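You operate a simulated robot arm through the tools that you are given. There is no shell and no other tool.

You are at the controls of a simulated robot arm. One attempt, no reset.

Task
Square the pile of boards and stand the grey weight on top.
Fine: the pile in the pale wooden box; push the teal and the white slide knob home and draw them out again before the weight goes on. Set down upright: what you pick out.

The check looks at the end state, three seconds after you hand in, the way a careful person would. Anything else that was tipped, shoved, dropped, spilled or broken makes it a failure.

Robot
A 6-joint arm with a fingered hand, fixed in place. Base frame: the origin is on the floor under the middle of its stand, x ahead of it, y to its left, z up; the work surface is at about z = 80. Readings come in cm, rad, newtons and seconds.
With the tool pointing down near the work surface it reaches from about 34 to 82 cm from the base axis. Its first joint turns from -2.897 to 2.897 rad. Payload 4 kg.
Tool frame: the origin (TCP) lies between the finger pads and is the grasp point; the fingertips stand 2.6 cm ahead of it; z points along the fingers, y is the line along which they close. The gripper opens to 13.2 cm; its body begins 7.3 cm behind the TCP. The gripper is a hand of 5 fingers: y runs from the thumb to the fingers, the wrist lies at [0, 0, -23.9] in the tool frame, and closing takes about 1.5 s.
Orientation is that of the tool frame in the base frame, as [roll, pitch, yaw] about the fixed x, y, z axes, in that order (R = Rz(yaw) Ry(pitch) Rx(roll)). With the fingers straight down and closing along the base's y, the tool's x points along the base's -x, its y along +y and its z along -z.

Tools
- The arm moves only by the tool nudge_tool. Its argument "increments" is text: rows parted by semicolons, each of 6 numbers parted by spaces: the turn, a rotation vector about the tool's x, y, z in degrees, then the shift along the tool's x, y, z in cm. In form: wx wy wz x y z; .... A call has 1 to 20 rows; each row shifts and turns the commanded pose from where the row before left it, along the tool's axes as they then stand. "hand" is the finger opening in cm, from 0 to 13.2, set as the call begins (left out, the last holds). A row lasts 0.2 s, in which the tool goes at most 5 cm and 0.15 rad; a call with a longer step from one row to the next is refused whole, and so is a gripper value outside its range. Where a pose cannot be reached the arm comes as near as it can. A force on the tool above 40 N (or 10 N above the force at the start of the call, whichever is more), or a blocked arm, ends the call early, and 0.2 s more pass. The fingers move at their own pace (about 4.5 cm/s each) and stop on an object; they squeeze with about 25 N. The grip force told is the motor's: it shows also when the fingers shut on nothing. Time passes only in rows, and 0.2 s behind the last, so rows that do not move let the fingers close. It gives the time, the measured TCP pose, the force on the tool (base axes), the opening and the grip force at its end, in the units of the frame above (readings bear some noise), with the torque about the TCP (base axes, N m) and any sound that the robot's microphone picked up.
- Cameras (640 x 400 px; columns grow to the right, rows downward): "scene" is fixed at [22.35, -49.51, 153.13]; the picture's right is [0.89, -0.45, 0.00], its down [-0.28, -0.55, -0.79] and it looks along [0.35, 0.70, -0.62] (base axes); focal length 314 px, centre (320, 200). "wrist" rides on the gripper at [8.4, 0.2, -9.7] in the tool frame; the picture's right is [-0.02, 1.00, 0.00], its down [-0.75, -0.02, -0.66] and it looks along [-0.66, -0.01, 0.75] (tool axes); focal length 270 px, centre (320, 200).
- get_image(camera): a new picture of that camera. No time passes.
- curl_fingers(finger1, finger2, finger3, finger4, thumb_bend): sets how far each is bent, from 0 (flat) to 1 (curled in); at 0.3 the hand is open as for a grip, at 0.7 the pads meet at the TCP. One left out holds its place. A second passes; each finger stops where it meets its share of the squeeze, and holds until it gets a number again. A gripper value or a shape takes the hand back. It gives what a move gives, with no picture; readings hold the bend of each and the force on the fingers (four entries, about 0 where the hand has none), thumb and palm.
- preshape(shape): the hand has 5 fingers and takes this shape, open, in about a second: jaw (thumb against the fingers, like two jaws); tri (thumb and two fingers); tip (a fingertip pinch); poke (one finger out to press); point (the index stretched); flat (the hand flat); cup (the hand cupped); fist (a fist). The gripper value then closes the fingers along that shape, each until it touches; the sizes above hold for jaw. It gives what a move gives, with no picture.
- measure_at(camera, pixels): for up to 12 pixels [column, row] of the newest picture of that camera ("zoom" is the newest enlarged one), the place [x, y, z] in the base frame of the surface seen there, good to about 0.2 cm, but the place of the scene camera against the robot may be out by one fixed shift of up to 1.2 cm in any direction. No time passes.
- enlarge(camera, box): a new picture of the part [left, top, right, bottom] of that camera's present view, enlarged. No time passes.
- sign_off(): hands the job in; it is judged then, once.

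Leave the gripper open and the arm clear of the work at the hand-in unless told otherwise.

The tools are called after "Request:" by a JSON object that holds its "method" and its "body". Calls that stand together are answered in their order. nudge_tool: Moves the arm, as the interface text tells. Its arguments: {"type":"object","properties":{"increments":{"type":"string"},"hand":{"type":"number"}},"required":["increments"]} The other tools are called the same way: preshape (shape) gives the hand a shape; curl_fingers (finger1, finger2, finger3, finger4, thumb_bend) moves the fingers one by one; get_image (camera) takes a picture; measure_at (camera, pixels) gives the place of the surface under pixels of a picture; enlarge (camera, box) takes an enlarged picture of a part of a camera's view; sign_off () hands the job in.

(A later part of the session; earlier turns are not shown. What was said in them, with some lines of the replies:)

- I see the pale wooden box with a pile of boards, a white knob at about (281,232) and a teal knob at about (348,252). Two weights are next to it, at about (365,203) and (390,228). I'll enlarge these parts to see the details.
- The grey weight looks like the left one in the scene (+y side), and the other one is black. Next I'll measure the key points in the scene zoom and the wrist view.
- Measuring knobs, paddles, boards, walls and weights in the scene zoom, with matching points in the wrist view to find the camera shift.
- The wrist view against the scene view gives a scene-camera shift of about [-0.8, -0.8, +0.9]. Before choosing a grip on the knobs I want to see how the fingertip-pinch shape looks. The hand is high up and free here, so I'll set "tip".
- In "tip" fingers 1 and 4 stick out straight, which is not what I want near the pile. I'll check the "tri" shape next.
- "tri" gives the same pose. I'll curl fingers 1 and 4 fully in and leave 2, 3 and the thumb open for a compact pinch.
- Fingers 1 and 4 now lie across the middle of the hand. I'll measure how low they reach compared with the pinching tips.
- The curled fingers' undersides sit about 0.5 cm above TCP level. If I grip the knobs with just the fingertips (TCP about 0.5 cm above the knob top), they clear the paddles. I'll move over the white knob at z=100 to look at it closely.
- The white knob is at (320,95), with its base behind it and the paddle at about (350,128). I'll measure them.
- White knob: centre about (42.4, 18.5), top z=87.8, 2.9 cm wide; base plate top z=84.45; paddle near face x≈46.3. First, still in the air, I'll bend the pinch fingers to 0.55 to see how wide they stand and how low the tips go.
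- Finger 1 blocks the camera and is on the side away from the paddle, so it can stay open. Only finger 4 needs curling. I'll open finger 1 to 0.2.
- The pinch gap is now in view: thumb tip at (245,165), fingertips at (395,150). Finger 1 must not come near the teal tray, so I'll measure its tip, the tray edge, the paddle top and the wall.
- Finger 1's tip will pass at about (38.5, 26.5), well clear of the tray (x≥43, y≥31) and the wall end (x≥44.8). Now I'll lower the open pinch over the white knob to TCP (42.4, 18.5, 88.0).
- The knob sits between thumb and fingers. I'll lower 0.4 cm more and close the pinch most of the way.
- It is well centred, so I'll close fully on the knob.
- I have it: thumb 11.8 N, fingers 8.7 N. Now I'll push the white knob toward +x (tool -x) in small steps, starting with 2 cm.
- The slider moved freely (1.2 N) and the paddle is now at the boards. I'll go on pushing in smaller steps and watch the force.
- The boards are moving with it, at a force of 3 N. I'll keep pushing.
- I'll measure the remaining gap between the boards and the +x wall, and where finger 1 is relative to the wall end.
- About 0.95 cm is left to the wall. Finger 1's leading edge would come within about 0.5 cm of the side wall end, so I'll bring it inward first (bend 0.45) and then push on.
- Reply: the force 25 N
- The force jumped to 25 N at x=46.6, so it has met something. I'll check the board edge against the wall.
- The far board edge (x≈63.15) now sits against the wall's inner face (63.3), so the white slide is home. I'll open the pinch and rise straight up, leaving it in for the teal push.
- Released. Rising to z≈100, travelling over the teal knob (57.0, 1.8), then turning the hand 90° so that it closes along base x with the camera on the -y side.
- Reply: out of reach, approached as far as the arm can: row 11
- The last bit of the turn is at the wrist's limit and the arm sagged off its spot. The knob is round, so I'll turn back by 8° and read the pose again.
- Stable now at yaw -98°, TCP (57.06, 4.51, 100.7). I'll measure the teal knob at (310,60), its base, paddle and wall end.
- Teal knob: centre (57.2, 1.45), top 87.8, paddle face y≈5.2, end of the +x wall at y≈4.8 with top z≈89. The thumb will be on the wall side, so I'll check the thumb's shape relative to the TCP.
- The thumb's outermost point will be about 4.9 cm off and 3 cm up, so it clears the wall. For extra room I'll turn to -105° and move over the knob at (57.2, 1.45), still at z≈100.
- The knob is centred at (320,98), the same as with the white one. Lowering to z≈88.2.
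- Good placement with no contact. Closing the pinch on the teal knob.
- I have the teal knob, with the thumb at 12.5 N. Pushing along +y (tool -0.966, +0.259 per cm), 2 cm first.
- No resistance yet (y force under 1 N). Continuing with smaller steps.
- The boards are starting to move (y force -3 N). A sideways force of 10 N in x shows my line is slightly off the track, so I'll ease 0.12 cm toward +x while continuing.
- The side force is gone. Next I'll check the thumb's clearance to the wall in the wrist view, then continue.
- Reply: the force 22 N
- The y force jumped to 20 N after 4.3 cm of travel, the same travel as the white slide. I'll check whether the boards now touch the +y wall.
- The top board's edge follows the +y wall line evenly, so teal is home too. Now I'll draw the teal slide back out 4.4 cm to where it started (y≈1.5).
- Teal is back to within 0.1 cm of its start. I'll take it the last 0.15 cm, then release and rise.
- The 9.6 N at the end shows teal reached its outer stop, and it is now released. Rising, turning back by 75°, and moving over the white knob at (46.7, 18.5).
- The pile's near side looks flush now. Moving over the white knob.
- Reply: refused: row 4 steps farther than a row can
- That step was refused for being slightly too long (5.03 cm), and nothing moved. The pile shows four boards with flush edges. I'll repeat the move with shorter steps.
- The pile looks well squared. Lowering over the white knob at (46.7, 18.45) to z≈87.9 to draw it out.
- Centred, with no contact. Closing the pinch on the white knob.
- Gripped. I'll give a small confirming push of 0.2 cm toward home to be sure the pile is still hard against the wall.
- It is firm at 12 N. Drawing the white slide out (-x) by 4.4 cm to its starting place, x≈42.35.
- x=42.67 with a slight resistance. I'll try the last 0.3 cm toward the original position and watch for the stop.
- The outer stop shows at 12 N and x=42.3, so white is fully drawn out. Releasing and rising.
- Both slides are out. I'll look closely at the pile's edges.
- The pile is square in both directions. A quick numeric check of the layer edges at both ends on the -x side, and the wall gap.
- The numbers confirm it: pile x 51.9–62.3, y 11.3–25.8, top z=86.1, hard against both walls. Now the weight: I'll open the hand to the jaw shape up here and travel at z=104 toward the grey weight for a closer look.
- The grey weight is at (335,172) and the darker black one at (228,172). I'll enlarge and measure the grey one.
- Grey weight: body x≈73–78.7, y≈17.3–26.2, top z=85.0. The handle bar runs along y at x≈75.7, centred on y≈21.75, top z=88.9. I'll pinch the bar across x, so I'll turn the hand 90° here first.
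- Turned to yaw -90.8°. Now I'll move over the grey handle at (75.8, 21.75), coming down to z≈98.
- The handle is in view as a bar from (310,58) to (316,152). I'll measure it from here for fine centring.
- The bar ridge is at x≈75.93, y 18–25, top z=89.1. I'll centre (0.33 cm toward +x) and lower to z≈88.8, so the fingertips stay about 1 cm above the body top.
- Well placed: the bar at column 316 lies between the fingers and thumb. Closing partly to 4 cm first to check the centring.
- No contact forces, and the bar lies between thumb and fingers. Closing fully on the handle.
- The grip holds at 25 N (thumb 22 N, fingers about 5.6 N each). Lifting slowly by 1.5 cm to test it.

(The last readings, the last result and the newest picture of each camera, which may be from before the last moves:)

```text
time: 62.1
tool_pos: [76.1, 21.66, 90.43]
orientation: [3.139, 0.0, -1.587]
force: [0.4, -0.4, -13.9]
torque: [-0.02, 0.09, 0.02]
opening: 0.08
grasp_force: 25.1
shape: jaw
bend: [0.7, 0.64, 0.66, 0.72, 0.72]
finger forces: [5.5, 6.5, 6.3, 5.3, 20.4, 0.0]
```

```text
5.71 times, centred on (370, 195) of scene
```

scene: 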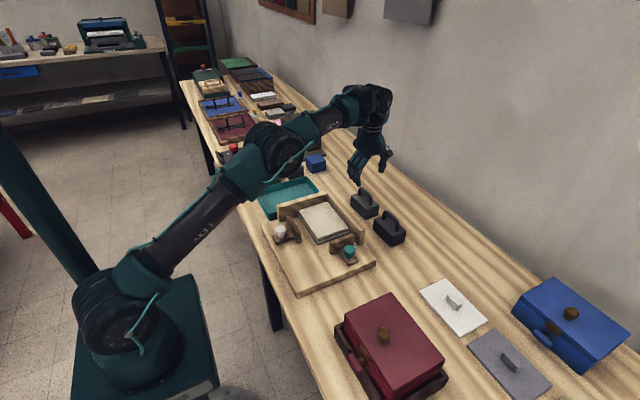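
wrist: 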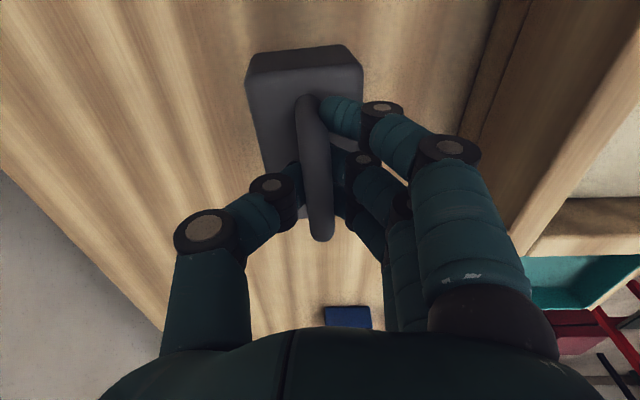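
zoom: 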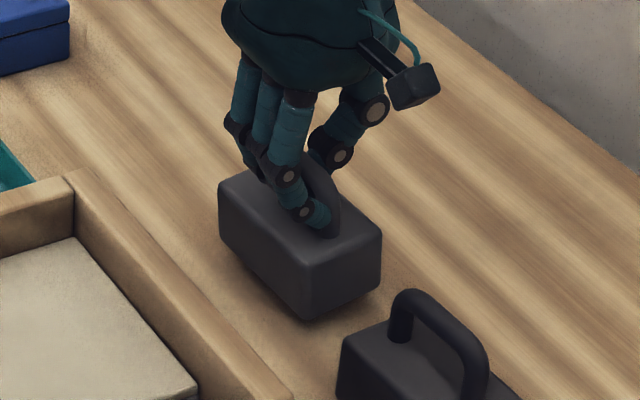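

The weight is hanging, load 13.9 N, grip steady. Lifting on to z≈102 so it clears the box walls.

Request:
{"method": "nudge_tool", "body": {"increments": "0 0 0 0 0 -1; 0 0 0 0 0 -1.5; 0 0 0 0 0 -2; 0 0 0 0 0 -2; 0 0 0 0 0 -2; 0 0 0 0 0 -1.5; 0 0 0 0 0 -1; 0 0 0 0 0 -0.5; 0 0 0 0 0 0"}}

Request:
{"method": "get_image", "body": {"camera": "wrist"}}

Request:
{"method": "enlarge", "body": {"camera": "scene", "box": [310, 130, 410, 230]}}

```text
time: 64.1
tool_pos: [75.95, 21.84, 101.82]
orientation: [-3.14, 0.0, -1.588]
force: [-0.6, -0.5, -12.8]
torque: [-0.02, 0.06, 0.02]
opening: 0.07
grasp_force: 25.2
shape: jaw
bend: [0.7, 0.64, 0.66, 0.72, 0.72]
finger forces: [5.7, 6.3, 5.9, 5.3, 20.5, 0.0]
```

```text
taken
```

wrist: 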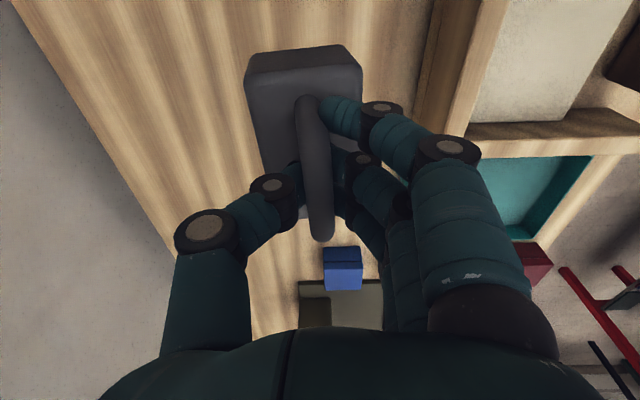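

```text
4.00 times, centred on (360, 180) of scene
```

zoom: 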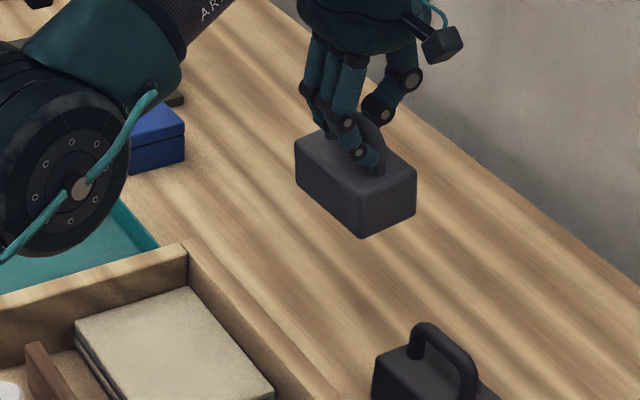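

Held securely. I'll check whether the weight hangs level by measuring its top face.

Request:
{"method": "measure_at", "body": {"camera": "wrist", "pixels": [[258, 85], [280, 80], [340, 78], [354, 85], [262, 110], [275, 150], [285, 125], [350, 80], [260, 55], [340, 50], [305, 215], [310, 120]]}}

Request:
{"method": "enlarge", "body": {"camera": "wrist", "box": [220, 30, 400, 260]}}

```text
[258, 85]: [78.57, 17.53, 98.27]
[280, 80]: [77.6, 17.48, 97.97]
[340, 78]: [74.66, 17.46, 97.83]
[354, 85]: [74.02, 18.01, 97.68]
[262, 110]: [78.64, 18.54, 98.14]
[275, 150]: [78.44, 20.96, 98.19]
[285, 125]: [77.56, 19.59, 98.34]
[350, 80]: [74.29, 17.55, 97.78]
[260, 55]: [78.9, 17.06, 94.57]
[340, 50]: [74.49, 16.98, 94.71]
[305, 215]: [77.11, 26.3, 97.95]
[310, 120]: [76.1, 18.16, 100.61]
```

```text
1.74 times, centred on (310, 145) of wrist
```

zoom: 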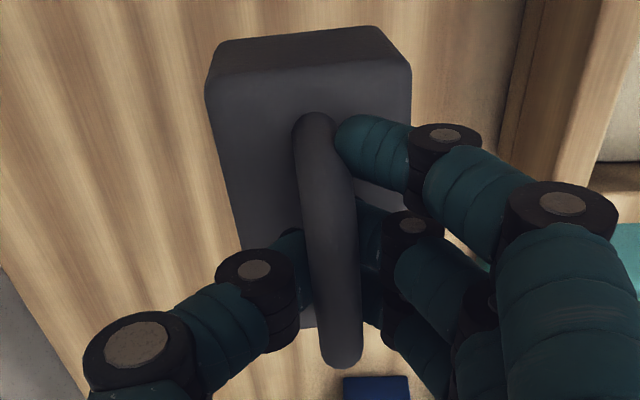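

It hangs about 6° nose-down on the -x side. I'll carry it over the pile's middle (57.1, 18.55) at z≈102, then tilt the tool to level it.

Request:
{"method": "nudge_tool", "body": {"increments": "0 0 0 0.2 1.1 0; 0 0 0 0.36 2.0 0; 0 0 0 0.42 2.3 0; 0 0 0 0.42 2.3 0; 0 0 0 0.42 2.3 0; 0 0 0 0.42 2.3 0; 0 0 0 0.42 2.3 0; 0 0 0 0.36 2.0 0; 0 0 0 0.26 1.4 0; 0 0 0 0.17 0.85 0; 0 0 0 0 0 0; 0 0 0 0 0 0"}}

Request:
{"method": "nudge_tool", "body": {"increments": "-2 0 0 0 0 0; -2 0 0 0 0 0; -2 0 0 0 0 0; 0 0 0 0 0 0; 0 0 0 0 0 0"}}

Request:
{"method": "get_image", "body": {"camera": "wrist"}}

Request:
{"method": "enlarge", "body": {"camera": "scene", "box": [260, 150, 400, 260]}}

```text
time: 66.7
tool_pos: [57.66, 18.56, 102.05]
orientation: [3.141, -0.001, -1.586]
force: [-0.6, 1.2, -13.6]
torque: [-0.04, 0.2, -0.01]
opening: 0.02
grasp_force: 24.6
shape: jaw
bend: [0.71, 0.65, 0.67, 0.72, 0.71]
finger forces: [6.1, 5.4, 4.7, 4.9, 22.8, 0.0]
out of reach, approached as far as the arm can: row 1
```

```text
time: 67.9
tool_pos: [57.84, 18.69, 102.06]
orientation: [3.037, 0.001, -1.587]
force: [-0.1, 1.5, -13.3]
torque: [-0.06, 0.11, -0.01]
opening: 0.02
grasp_force: 25.4
shape: jaw
bend: [0.71, 0.65, 0.67, 0.72, 0.71]
finger forces: [5.2, 5.6, 4.9, 4.3, 21.0, 0.1]
```

```text
taken
```

wrist: 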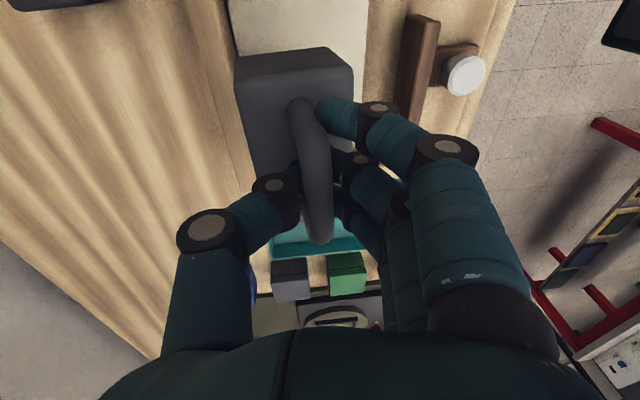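

```text
3.64 times, centred on (330, 205) of scene
```

zoom: 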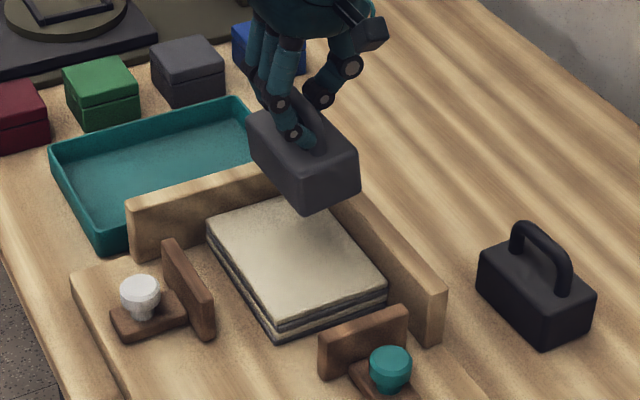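

I'll measure the weight's top face again to see which way it leans now.

Request:
{"method": "measure_at", "body": {"camera": "wrist", "pixels": [[245, 90], [270, 85], [330, 75], [346, 82], [250, 110], [262, 150], [275, 125], [340, 72], [245, 60], [330, 52], [310, 120], [318, 235]]}}

Request:
{"method": "enlarge", "body": {"camera": "wrist", "box": [220, 30, 400, 260]}}

```text
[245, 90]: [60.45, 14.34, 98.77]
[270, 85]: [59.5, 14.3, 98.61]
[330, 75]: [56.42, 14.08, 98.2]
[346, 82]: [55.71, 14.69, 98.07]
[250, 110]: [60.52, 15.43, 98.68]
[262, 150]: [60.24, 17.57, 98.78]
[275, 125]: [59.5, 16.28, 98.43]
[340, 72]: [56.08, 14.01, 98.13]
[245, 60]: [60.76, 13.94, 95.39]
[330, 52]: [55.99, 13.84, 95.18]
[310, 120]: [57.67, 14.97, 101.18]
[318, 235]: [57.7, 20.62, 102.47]
```

```text
1.74 times, centred on (310, 145) of wrist
```

zoom: 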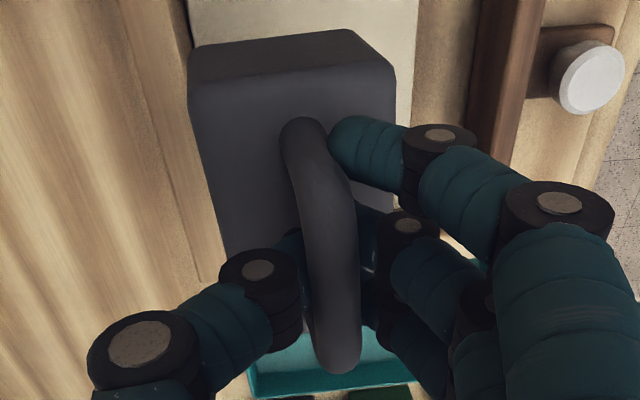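

The lean is now 8°, so it pivoted a bit in the grip during the carry. I want it level before it touches the boards, so I'll tilt the tool 4° more the same way and see whether the weight follows.

Request:
{"method": "nudge_tool", "body": {"increments": "-2 0 0 0 0 0; -2 0 0 0 0 0; 0 0 0 0 0 0; 0 0 0 0 0 0; 0 0 0 0 0 0"}}

Request:
{"method": "get_image", "body": {"camera": "wrist"}}

Request:
{"method": "measure_at", "body": {"camera": "wrist", "pixels": [[245, 90], [270, 85], [330, 75], [346, 82], [250, 110], [262, 150], [275, 125], [340, 72], [245, 60], [330, 52], [310, 120], [318, 235]]}}

Request:
{"method": "enlarge", "body": {"camera": "scene", "box": [290, 160, 370, 230]}}

```text
time: 69.1
tool_pos: [57.69, 18.59, 101.95]
orientation: [2.967, -0.001, -1.586]
force: [-0.2, 0.9, -13.1]
torque: [-0.05, 0.1, -0.02]
opening: 0.01
grasp_force: 25.0
shape: jaw
bend: [0.71, 0.65, 0.67, 0.72, 0.72]
finger forces: [5.0, 5.8, 5.1, 3.9, 20.4, 0.1]
```

```text
taken
```

wrist: 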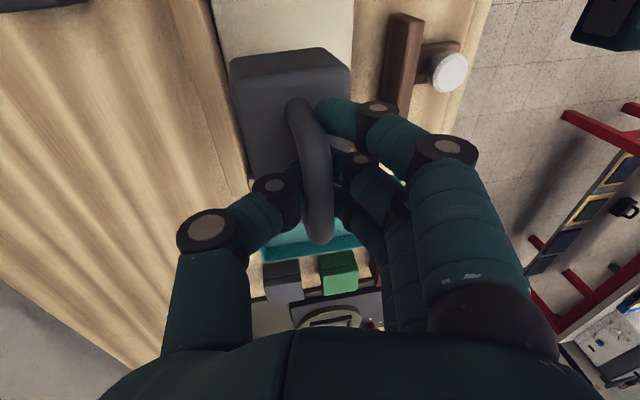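

```text
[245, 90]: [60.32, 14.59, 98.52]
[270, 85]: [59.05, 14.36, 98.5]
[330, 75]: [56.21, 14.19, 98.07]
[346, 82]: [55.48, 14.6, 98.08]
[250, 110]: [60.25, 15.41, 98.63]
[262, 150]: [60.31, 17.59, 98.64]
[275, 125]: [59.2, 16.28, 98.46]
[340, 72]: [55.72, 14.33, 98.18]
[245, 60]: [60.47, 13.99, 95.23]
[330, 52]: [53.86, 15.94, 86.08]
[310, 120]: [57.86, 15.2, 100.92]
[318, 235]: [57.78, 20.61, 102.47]
```

```text
5.71 times, centred on (330, 195) of scene
```

zoom: 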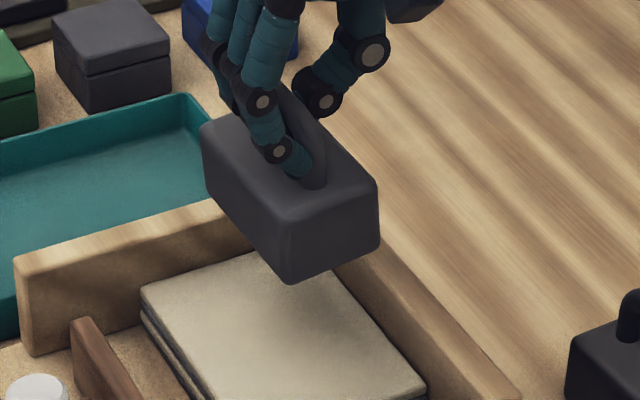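

The weight follows: the lean is down to about 5°. Tilting 5° more.

Request:
{"method": "nudge_tool", "body": {"increments": "-2 0 0 0 0 0; -2 0 0 0 0 0; -1.3 0 0 0 0 0; 0 0 0 0 0 0; 0 0 0 0 0 0; 0 0 0 0 0 0"}}

Request:
{"method": "get_image", "body": {"camera": "wrist"}}

Request:
{"method": "enlarge", "body": {"camera": "wrist", "box": [215, 30, 375, 260]}}

Request:
{"method": "measure_at", "body": {"camera": "wrist", "pixels": [[242, 95], [265, 90], [328, 82], [342, 88], [248, 115], [258, 150], [270, 125], [335, 78], [345, 92], [252, 130], [300, 90], [318, 235]]}}

```text
time: 70.5
tool_pos: [57.72, 18.77, 102.06]
orientation: [2.876, -0.002, -1.585]
force: [-0.7, -0.1, -14.4]
torque: [-0.05, 0.02, 0.0]
opening: 0.02
grasp_force: 25.4
shape: jaw
bend: [0.71, 0.65, 0.67, 0.72, 0.72]
finger forces: [4.6, 6.1, 5.3, 3.7, 20.1, 0.1]
```

```text
taken
```

wrist: 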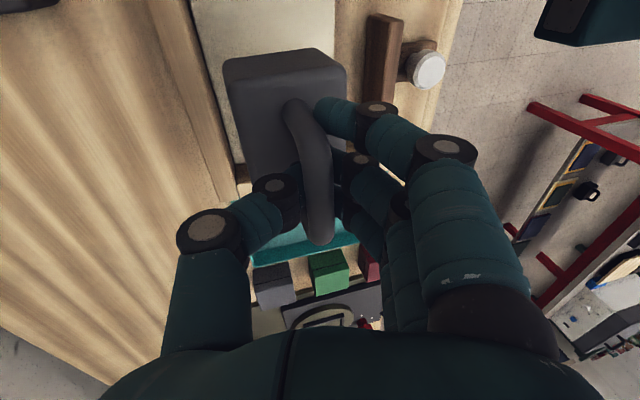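

```text
1.74 times, centred on (295, 145) of wrist
```

zoom: 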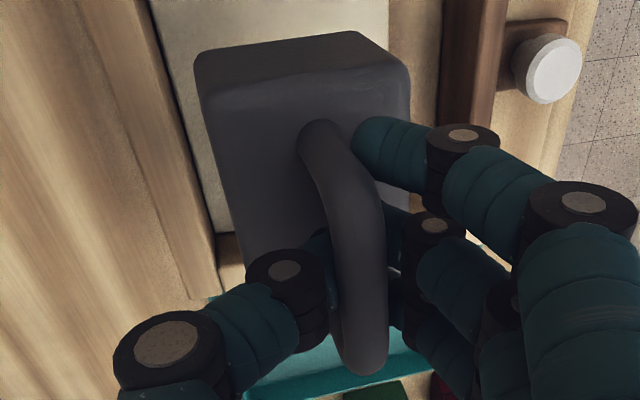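

```text
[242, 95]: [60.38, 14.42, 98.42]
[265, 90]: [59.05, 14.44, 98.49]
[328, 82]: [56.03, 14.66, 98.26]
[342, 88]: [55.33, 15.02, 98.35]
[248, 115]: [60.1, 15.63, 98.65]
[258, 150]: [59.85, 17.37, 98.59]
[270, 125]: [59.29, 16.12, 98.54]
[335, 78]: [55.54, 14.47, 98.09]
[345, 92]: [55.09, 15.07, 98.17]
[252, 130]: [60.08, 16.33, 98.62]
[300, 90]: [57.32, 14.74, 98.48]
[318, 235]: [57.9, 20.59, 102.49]
```

The torque reading (0.02 N m) says the weight hangs almost straight below the grip now. I'll cross-check with the scene camera along the body's upright edges.

Request:
{"method": "enlarge", "body": {"camera": "scene", "box": [300, 165, 360, 215]}}

```text
8.00 times, centred on (330, 190) of scene
```

zoom: 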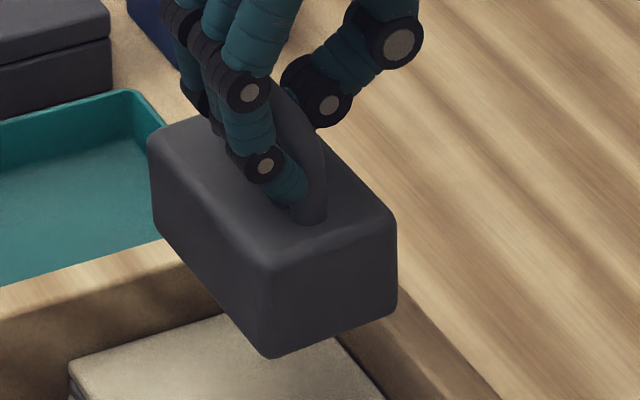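

Request:
{"method": "measure_at", "body": {"camera": "zoom", "pixels": [[282, 345], [380, 305], [285, 275], [380, 240], [290, 260], [375, 222], [200, 175], [240, 230], [340, 200], [345, 225], [270, 340], [175, 225]]}}

```text
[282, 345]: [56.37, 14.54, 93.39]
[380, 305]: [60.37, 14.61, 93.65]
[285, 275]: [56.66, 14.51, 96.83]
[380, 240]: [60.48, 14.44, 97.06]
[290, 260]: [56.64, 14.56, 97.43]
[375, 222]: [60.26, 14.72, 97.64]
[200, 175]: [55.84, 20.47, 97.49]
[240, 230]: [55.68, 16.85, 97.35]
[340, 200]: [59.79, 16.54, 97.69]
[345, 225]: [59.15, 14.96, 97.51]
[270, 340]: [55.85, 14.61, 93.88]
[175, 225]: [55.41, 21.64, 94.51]
```

Both cameras agree on about 3.5° left in x and about 1.5° in y. Correcting both.

Request:
{"method": "nudge_tool", "body": {"increments": "-1.8 0.7 0 0 0 0; -1.7 0.7 0 0 0 0; 0 0 0 0 0 0; 0 0 0 0 0 0; 0 0 0 0 0 0"}}

Request:
{"method": "enlarge", "body": {"camera": "scene", "box": [300, 165, 360, 215]}}

Request:
{"method": "measure_at", "body": {"camera": "zoom", "pixels": [[282, 345], [375, 305], [290, 260], [375, 222], [200, 175], [240, 230], [340, 200], [345, 225], [185, 150], [270, 240], [365, 210], [310, 240]]}}

Request:
{"method": "get_image", "body": {"camera": "wrist"}}

```text
time: 71.7
tool_pos: [57.62, 18.75, 102.17]
orientation: [2.876, 0.0, -1.587]
force: [0.3, -0.5, -13.9]
torque: [-0.05, 0.0, 0.01]
opening: 0.0
grasp_force: 25.0
shape: jaw
bend: [0.71, 0.65, 0.67, 0.72, 0.72]
finger forces: [4.7, 6.1, 5.4, 3.7, 19.8, 0.1]
out of reach, approached as far as the arm can: row 2
```

```text
8.00 times, centred on (330, 190) of scene
```

zoom: 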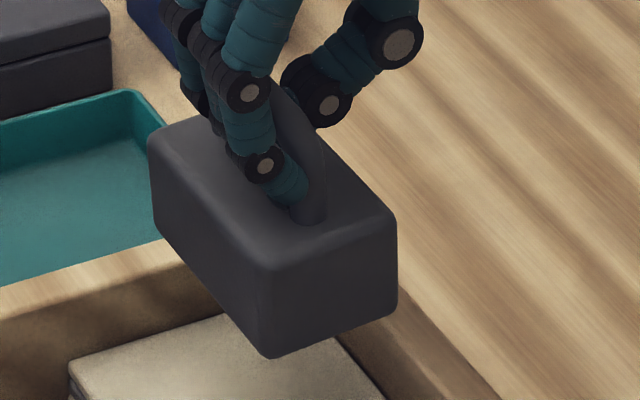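

```text
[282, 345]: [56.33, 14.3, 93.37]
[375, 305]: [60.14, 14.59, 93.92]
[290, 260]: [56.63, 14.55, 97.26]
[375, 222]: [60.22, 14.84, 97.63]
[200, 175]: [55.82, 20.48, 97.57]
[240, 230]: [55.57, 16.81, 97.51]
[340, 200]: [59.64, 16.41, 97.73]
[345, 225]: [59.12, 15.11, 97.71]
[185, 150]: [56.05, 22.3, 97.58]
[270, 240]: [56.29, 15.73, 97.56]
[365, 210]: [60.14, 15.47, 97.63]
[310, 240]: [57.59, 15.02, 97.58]
```

```text
taken
```

wrist: 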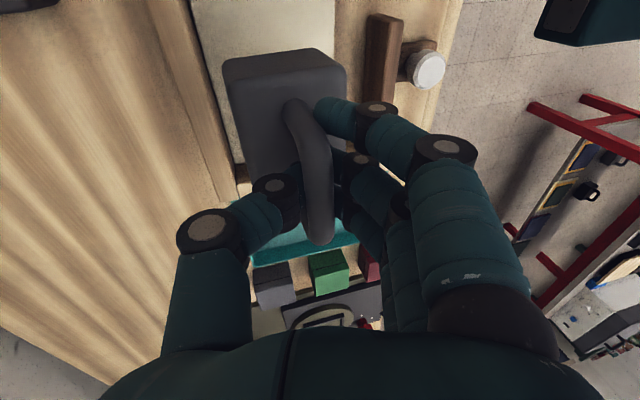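

The arm can't tilt any further here, but the top face now reads level within about 2°. Lowering 6.5 cm toward the pile (bottom of the weight now at z≈93.3, pile top 86.1), shifting 0.4 cm toward -x to centre it.

Request:
{"method": "nudge_tool", "body": {"increments": "0 0 0 0 -0.15 0.6; 0 0 0 0 -0.25 1.2; 0 0 0 0 -0.27 1.4; 0 0 0 0 -0.27 1.4; 0 0 0 0 -0.23 1.1; 0 0 0 0 -0.15 0.68; 0 0 0 0 0 0; 0 0 0 0 0 0"}}

Request:
{"method": "get_image", "body": {"camera": "wrist"}}

Request:
{"method": "enlarge", "body": {"camera": "scene", "box": [295, 170, 375, 240]}}

```text
time: 73.5
tool_pos: [57.33, 18.78, 95.74]
orientation: [2.878, -0.002, -1.588]
force: [0.8, 0.4, -13.4]
torque: [-0.04, 0.03, 0.02]
opening: 0.0
grasp_force: 25.0
shape: jaw
bend: [0.71, 0.65, 0.67, 0.72, 0.72]
finger forces: [4.6, 5.8, 5.3, 3.5, 19.9, 0.0]
```

```text
taken
```

wrist: 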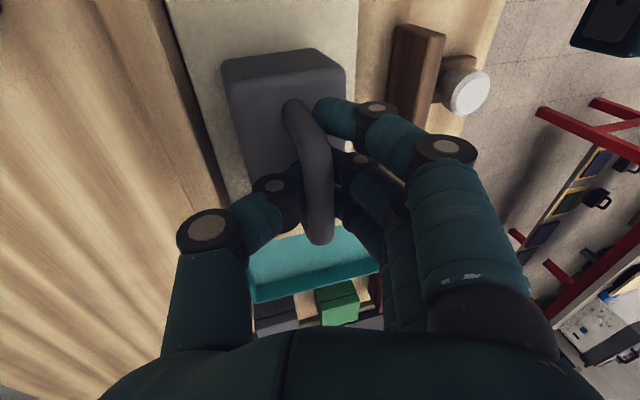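

```text
5.71 times, centred on (335, 205) of scene
```

zoom: 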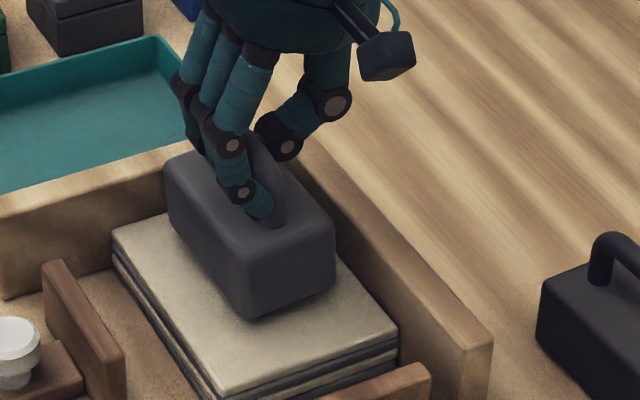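

About 0.7 cm remains. I'll measure the level again here, plus where it sits relative to the pile.

Request:
{"method": "measure_at", "body": {"camera": "wrist", "pixels": [[242, 98], [265, 92], [328, 84], [338, 90], [248, 115], [258, 150], [270, 125], [335, 82], [252, 130], [270, 100], [220, 200], [360, 60]]}}

Request:
{"method": "measure_at", "body": {"camera": "zoom", "pixels": [[195, 165], [190, 185], [220, 215], [245, 240], [275, 240], [300, 228], [320, 218], [300, 190], [255, 310], [325, 280], [240, 312], [180, 240]]}}

```text
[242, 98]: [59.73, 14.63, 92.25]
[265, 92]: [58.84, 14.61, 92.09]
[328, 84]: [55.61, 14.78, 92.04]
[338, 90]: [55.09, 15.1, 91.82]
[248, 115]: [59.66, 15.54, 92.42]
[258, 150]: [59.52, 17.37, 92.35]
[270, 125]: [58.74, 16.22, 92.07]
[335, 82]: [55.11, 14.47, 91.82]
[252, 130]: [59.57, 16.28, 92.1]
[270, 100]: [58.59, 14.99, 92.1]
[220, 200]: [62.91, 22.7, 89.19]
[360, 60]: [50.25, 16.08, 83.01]
```

```text
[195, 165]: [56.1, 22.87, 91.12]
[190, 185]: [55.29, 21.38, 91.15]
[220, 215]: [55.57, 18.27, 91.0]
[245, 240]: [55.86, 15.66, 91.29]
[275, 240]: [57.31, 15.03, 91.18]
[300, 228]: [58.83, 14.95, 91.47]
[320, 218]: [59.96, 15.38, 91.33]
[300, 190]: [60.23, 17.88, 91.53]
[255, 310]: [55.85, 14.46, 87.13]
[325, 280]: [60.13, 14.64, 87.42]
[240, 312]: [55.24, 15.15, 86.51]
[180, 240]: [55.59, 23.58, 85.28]
```

The lean is about 4°, so I'll try a bit more levelling tilt here, where the arm may have more room.

Request:
{"method": "nudge_tool", "body": {"increments": "-1.5 0 0 0 0 0; -1.5 0 0 0 0 0; -1 0 0 0 0 0; 0 0 0 0 0 0; 0 0 0 0 0 0"}}

Request:
{"method": "enlarge", "body": {"camera": "scene", "box": [295, 170, 375, 240]}}

Request:
{"method": "measure_at", "body": {"camera": "zoom", "pixels": [[195, 165], [190, 185], [220, 215], [245, 240], [275, 240], [300, 228], [320, 218], [300, 190], [255, 305], [320, 280], [250, 290], [320, 240]]}}

```text
time: 74.7
tool_pos: [57.26, 18.79, 95.63]
orientation: [2.807, 0.0, -1.586]
force: [-0.2, 0.1, -13.9]
torque: [-0.07, 0.0, 0.01]
opening: 0.0
grasp_force: 24.9
shape: jaw
bend: [0.71, 0.65, 0.67, 0.72, 0.72]
finger forces: [4.3, 6.1, 5.5, 3.3, 19.3, 0.0]
```

```text
5.71 times, centred on (335, 205) of scene
```

zoom: 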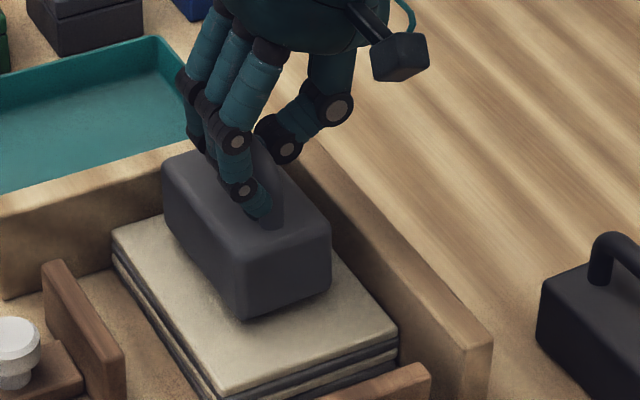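

```text
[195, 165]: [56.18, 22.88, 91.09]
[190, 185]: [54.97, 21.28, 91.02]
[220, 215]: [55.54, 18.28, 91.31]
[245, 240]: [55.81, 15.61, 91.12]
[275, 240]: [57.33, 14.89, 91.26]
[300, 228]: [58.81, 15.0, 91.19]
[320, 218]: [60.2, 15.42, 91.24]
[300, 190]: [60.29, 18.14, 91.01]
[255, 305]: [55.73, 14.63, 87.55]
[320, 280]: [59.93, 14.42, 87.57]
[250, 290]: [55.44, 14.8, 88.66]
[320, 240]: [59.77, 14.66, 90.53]
```

Level now in both directions (top face 91.1 everywhere, torque 0.00). Lowering slowly in 0.2 cm steps until the boards take some load.

Request:
{"method": "nudge_tool", "body": {"increments": "0 0 0 0 -0.066 0.189; 0 0 0 0 -0.066 0.189; 0 0 0 0 -0.066 0.189; 0 0 0 0 0 0; 0 0 0 0 0 0"}}

```text
time: 75.9
tool_pos: [57.31, 18.63, 95.06]
orientation: [2.807, -0.002, -1.585]
force: [-1.0, 0.4, -13.8]
torque: [-0.05, 0.03, 0.0]
opening: 0.01
grasp_force: 24.8
shape: jaw
bend: [0.71, 0.65, 0.67, 0.72, 0.72]
finger forces: [4.3, 5.9, 5.4, 3.2, 19.2, 0.0]
```

Still the full 13.8 N load, so no contact yet. I'll go down in 0.1 cm steps.

Request:
{"method": "nudge_tool", "body": {"increments": "0 0 0 0 -0.033 0.095; 0 0 0 0 -0.033 0.095; 0 0 0 0 0 0"}}

Request:
{"method": "nudge_tool", "body": {"increments": "0 0 0 0 -0.033 0.095; 0 0 0 0 -0.033 0.095; 0 0 0 0 0 0"}}

```text
time: 76.7
tool_pos: [57.37, 18.87, 94.85]
orientation: [2.808, 0.001, -1.587]
force: [0.1, -1.3, -11.7]
torque: [-0.08, 0.04, -0.01]
opening: 0.0
grasp_force: 25.3
shape: jaw
bend: [0.71, 0.65, 0.67, 0.72, 0.72]
finger forces: [4.4, 5.5, 5.3, 3.2, 19.2, 0.0]
```

```text
time: 77.5
tool_pos: [57.24, 18.78, 94.72]
orientation: [2.808, 0.0, -1.585]
force: [3.1, -0.9, -1.7]
torque: [-0.11, 0.07, -0.01]
opening: 0.0
grasp_force: 24.6
shape: jaw
bend: [0.71, 0.66, 0.68, 0.72, 0.72]
finger forces: [5.1, 0.0, 4.1, 3.5, 19.2, 0.0]
```

The load has gone onto the boards (-1.7 N left). I'll look before releasing.

Request:
{"method": "enlarge", "body": {"camera": "scene", "box": [295, 170, 375, 240]}}

Request:
{"method": "get_image", "body": {"camera": "wrist"}}

```text
5.71 times, centred on (335, 205) of scene
```

zoom: 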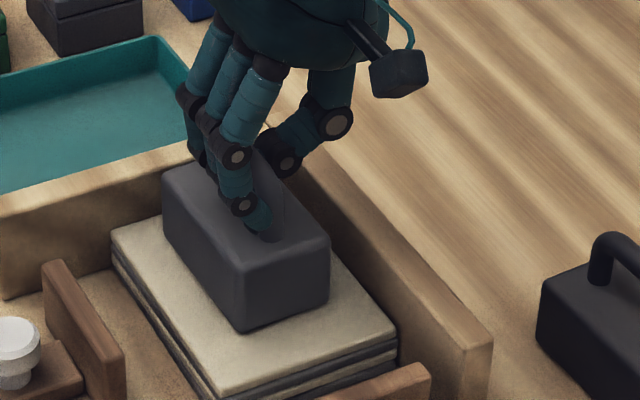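

```text
taken
```

wrist: 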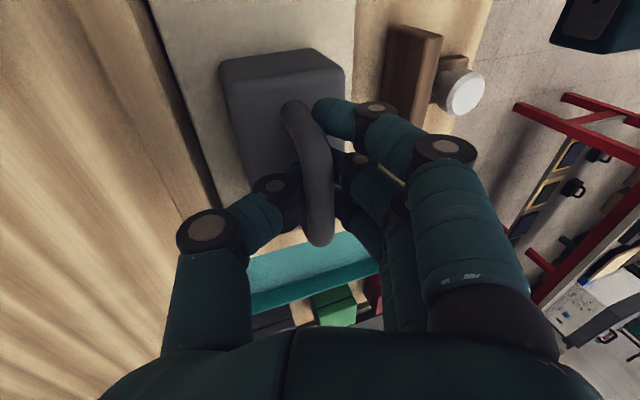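

The weight stands flat on the pile. The tool is tilted, so I'll open only moderately and back out along the finger direction. First a small opening.

Request:
{"method": "nudge_tool", "body": {"increments": "0 0 0 0 0 0; 0 0 0 0 0 0; 0 0 0 0 0 0; 0 0 0 0 0 0", "hand": 2.5}}

Request:
{"method": "get_image", "body": {"camera": "wrist"}}

Request:
{"method": "enlarge", "body": {"camera": "scene", "box": [295, 170, 375, 240]}}

```text
time: 78.5
tool_pos: [57.25, 18.88, 94.73]
orientation: [2.807, -0.002, -1.587]
force: [0.2, -0.6, -0.6]
torque: [0.0, 0.0, 0.01]
opening: 2.45
grasp_force: 0.0
shape: jaw
bend: [0.73, 0.73, 0.73, 0.73, 0.7]
finger forces: [0.0, 0.0, 0.0, 0.0, 0.0, 0.0]
```

```text
taken
```

wrist: 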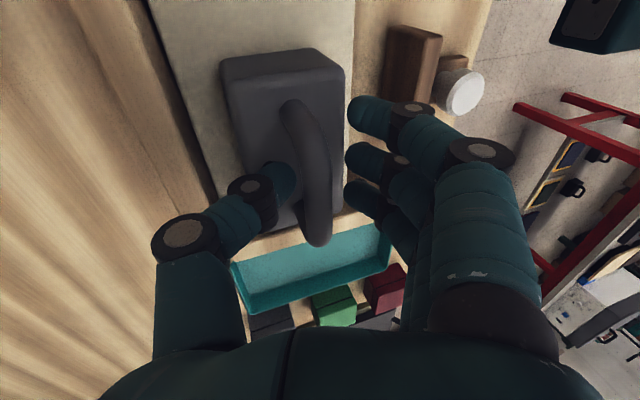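

```text
5.71 times, centred on (335, 205) of scene
```

zoom: 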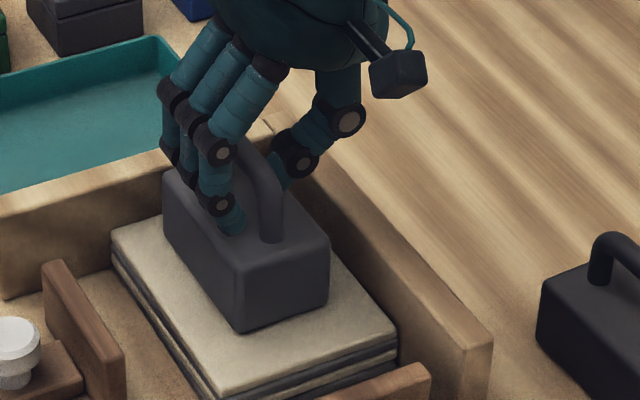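

Released cleanly with all forces zero, and the weight stands. Backing out slowly along the fingers.

Request:
{"method": "nudge_tool", "body": {"increments": "0 0 0 0 0 -0.4; 0 0 0 0 0 -0.6; 0 0 0 0 0 -0.8; 0 0 0 0 0 -1; 0 0 0 0 0 -1; 0 0 0 0 0 -1; 0 0 0 0 0 0"}}

Request:
{"method": "get_image", "body": {"camera": "wrist"}}

Request:
{"method": "enlarge", "body": {"camera": "scene", "box": [295, 150, 385, 240]}}

```text
time: 80.1
tool_pos: [58.33, 18.56, 97.34]
orientation: [2.806, -0.002, -1.584]
force: [0.4, 0.3, 0.0]
torque: [-0.01, 0.05, -0.01]
opening: 2.45
grasp_force: 0.0
shape: jaw
bend: [0.73, 0.73, 0.73, 0.73, 0.7]
finger forces: [0.1, 0.1, 0.0, 0.0, 0.1, 0.0]
out of reach, approached as far as the arm can: row 5, 6
```

```text
taken
```

wrist: 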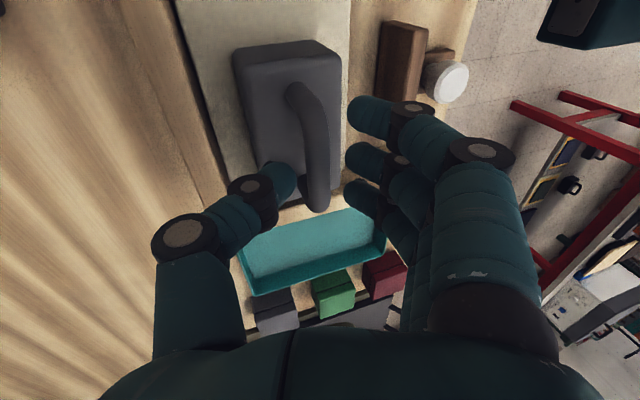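

```text
4.44 times, centred on (340, 195) of scene
```

zoom: 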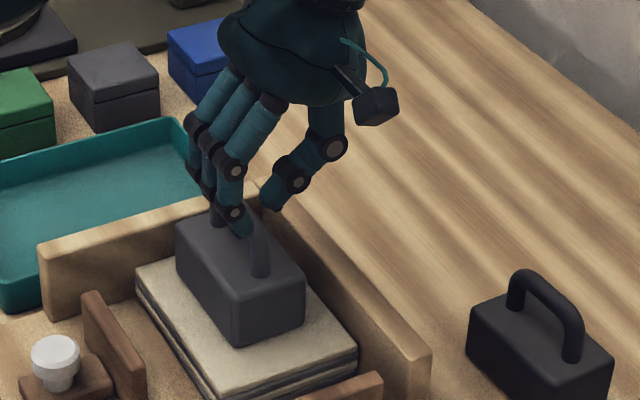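

The arm can't follow that line any further at this tilt; the fingertips are now about level with the top of the bar. Opening to 5 cm gives clearance on both sides of the bar (the thumb tip stays about 3 cm above the body). Then I'll rise while untilting.

Request:
{"method": "nudge_tool", "body": {"increments": "0 0 0 0 0 0; 0 0 0 0 0 0; 0 0 0 0 0 0; 0 0 0 0 0 0", "hand": 5}}

Request:
{"method": "nudge_tool", "body": {"increments": "2 0 0 0 0.24 -0.23; 2 0 0 0 0.24 -0.23; 2 0 0 0 0.235 -0.74; 2 0 0 0 0.235 -0.74; 0 0 0 0 0 0"}}

Request:
{"method": "get_image", "body": {"camera": "wrist"}}

Request:
{"method": "enlarge", "body": {"camera": "scene", "box": [295, 150, 385, 240]}}

```text
time: 81.1
tool_pos: [58.23, 18.69, 97.36]
orientation: [2.808, -0.001, -1.587]
force: [-1.2, -0.2, -0.3]
torque: [0.01, 0.02, 0.02]
opening: 4.94
grasp_force: 0.0
shape: jaw
bend: [0.73, 0.73, 0.73, 0.73, 0.7]
finger forces: [0.0, 0.0, 0.1, 0.0, 0.0, 0.0]
```

```text
time: 82.3
tool_pos: [57.75, 18.66, 99.31]
orientation: [2.945, 0.0, -1.585]
force: [-0.7, 0.2, -0.4]
torque: [0.04, 0.01, -0.02]
opening: 4.94
grasp_force: 0.1
shape: jaw
bend: [0.73, 0.73, 0.73, 0.73, 0.7]
finger forces: [0.0, 0.0, 0.0, 0.0, 0.1, 0.0]
```

```text
taken
```

wrist: 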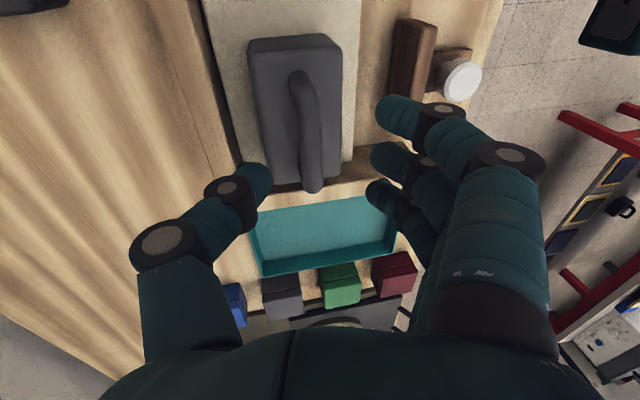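

```text
4.44 times, centred on (340, 195) of scene
```

zoom: 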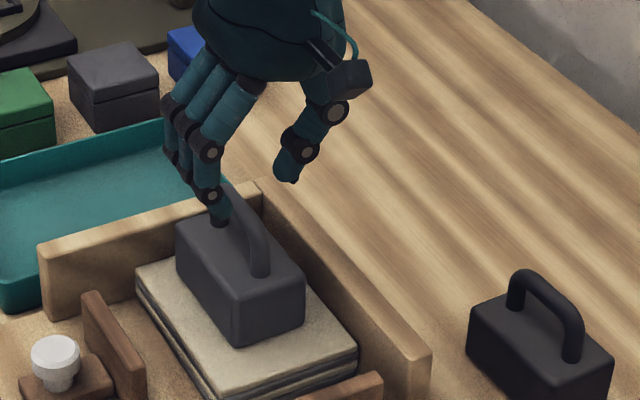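

Clear of the handle. Rising and untilting to vertical, well above the work.

Request:
{"method": "nudge_tool", "body": {"increments": "2 0 0 0 0.2 -1; 2 0 0 0 0.2 -1.5; 2 0 0 0 0.1 -2; 2 0 0 0 0.1 -2; 2 0 0 0 0 -2; 1.2 0 0 0 0 -2; 0 0 0 0 0 -2; 0 0 0 0 0 -2; 0 0 0 0 0 0"}}

Request:
{"method": "get_image", "body": {"camera": "scene"}}

Request:
{"method": "get_image", "body": {"camera": "wrist"}}

```text
time: 84.3
tool_pos: [58.15, 18.77, 114.05]
orientation: [3.141, 0.0, -1.584]
force: [-0.1, -0.1, -0.6]
torque: [-0.02, 0.01, 0.02]
opening: 4.95
grasp_force: 0.0
shape: jaw
bend: [0.73, 0.73, 0.73, 0.73, 0.7]
finger forces: [0.1, 0.1, 0.0, 0.0, 0.0, 0.0]
```

```text
taken
```

scene: 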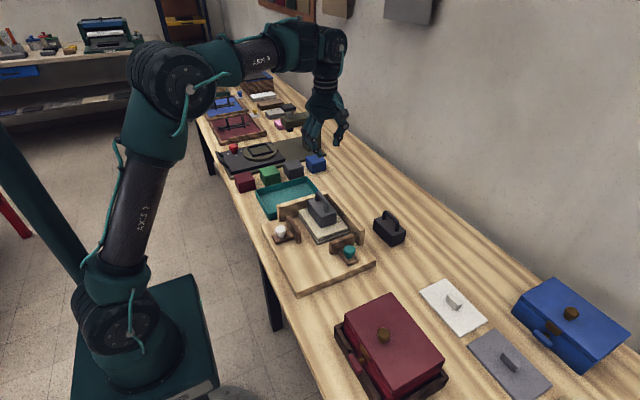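

```text
taken
```

wrist: 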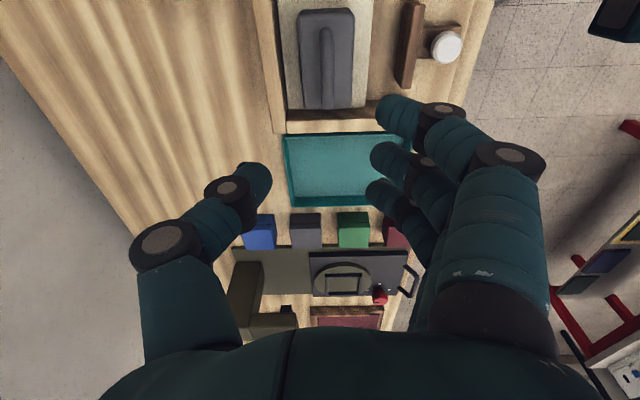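

The arm is up at z=114. Checking the final state of pile, weight and slides up close.

Request:
{"method": "enlarge", "body": {"camera": "scene", "box": [255, 175, 415, 295]}}

Request:
{"method": "enlarge", "body": {"camera": "scene", "box": [290, 185, 370, 245]}}

Request:
{"method": "enlarge", "body": {"camera": "wrist", "box": [240, 0, 480, 150]}}

```text
3.33 times, centred on (335, 235) of scene
```

zoom: 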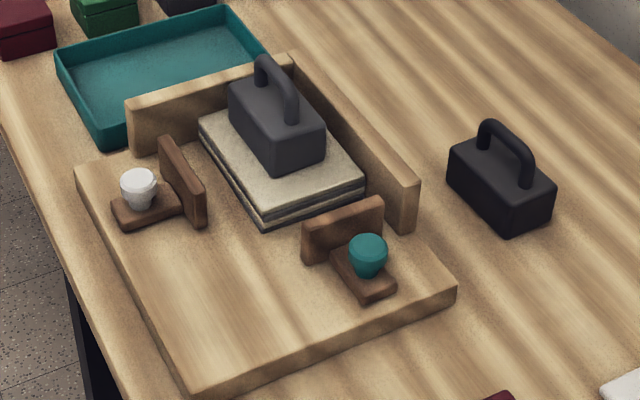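

```text
6.67 times, centred on (330, 215) of scene
```

zoom: 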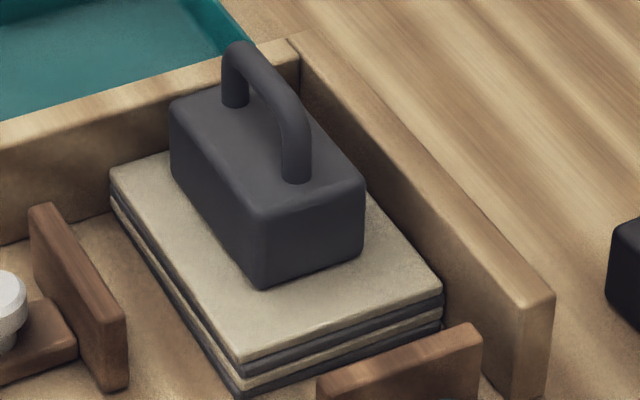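

```text
2.67 times, centred on (360, 75) of wrist
```

zoom: 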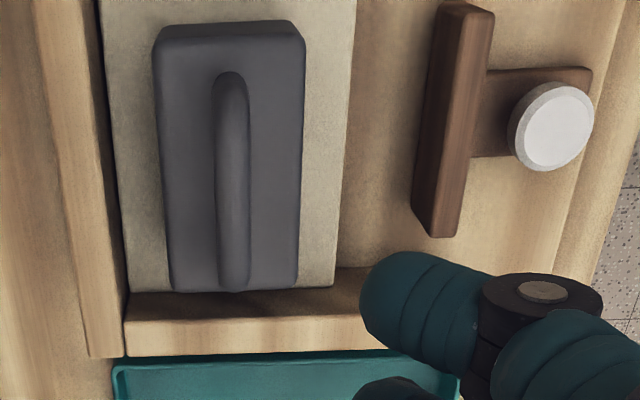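

The grey weight stands upright in the middle of the squared pile, and both slides are back at their outer stops. The black weight and everything else are untouched. Last, I'll open the hand and move it back toward its starting place, away from over the pile.

Request:
{"method": "nudge_tool", "body": {"increments": "0 0 0 1.5 1 -0.5; 0 0 0 2.5 1.2 -0.5; 0 0 0 2.5 1.2 -0.5; 0 0 0 1.5 1 -0.5; 0 0 0 0 0 0; 0 0 0 0 0 0; 0 0 0 0 0 0", "hand": 13.2}}

Request:
{"method": "get_image", "body": {"camera": "scene"}}

```text
time: 85.9
tool_pos: [53.45, 11.0, 115.8]
orientation: [3.141, 0.0, -1.585]
force: [0.5, 0.1, -0.3]
torque: [0.01, 0.02, 0.0]
opening: 13.17
grasp_force: 0.1
shape: jaw
bend: [0.3, 0.3, 0.3, 0.3, 0.3]
finger forces: [0.0, 0.1, 0.1, 0.0, 0.0, 0.1]
```

```text
taken
```

scene: 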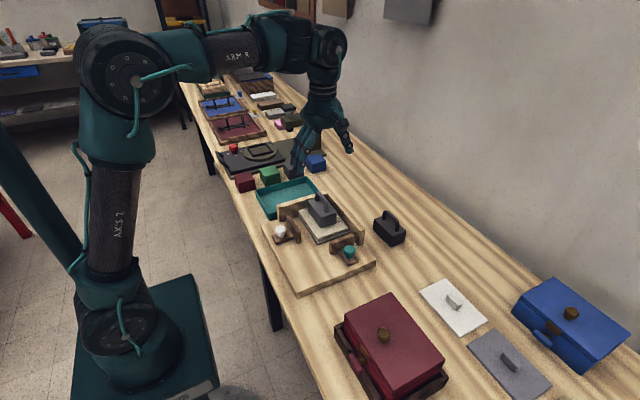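

The hand is open and high above the work. The pile is squared, both slides are out, and the grey weight stands upright on top. Handing in.

Request:
{"method": "sign_off", "body": {}}

```text
The job is handed in.
```

I squared the pile in the pale wooden box, stood the grey weight upright in the middle of it, and handed the job in. I don't have the result of the check.

- **Pile:** the four boards sit flush, hard against both fixed walls of the box.
- **Slides:** I pushed the white and then the teal knob home, then drew each out to its outer stop, close to where it started. Both were out before the weight went on.
- **Weight:** it tilted in the grip while I carried it. I levelled it above the pile before setting it down, so it didn't drag the top board.
- **Surroundings:** in the last pictures the black weight, the teal tray and the other boxes near the pile look untouched.

The hand is open and well above the work, close to where it began.
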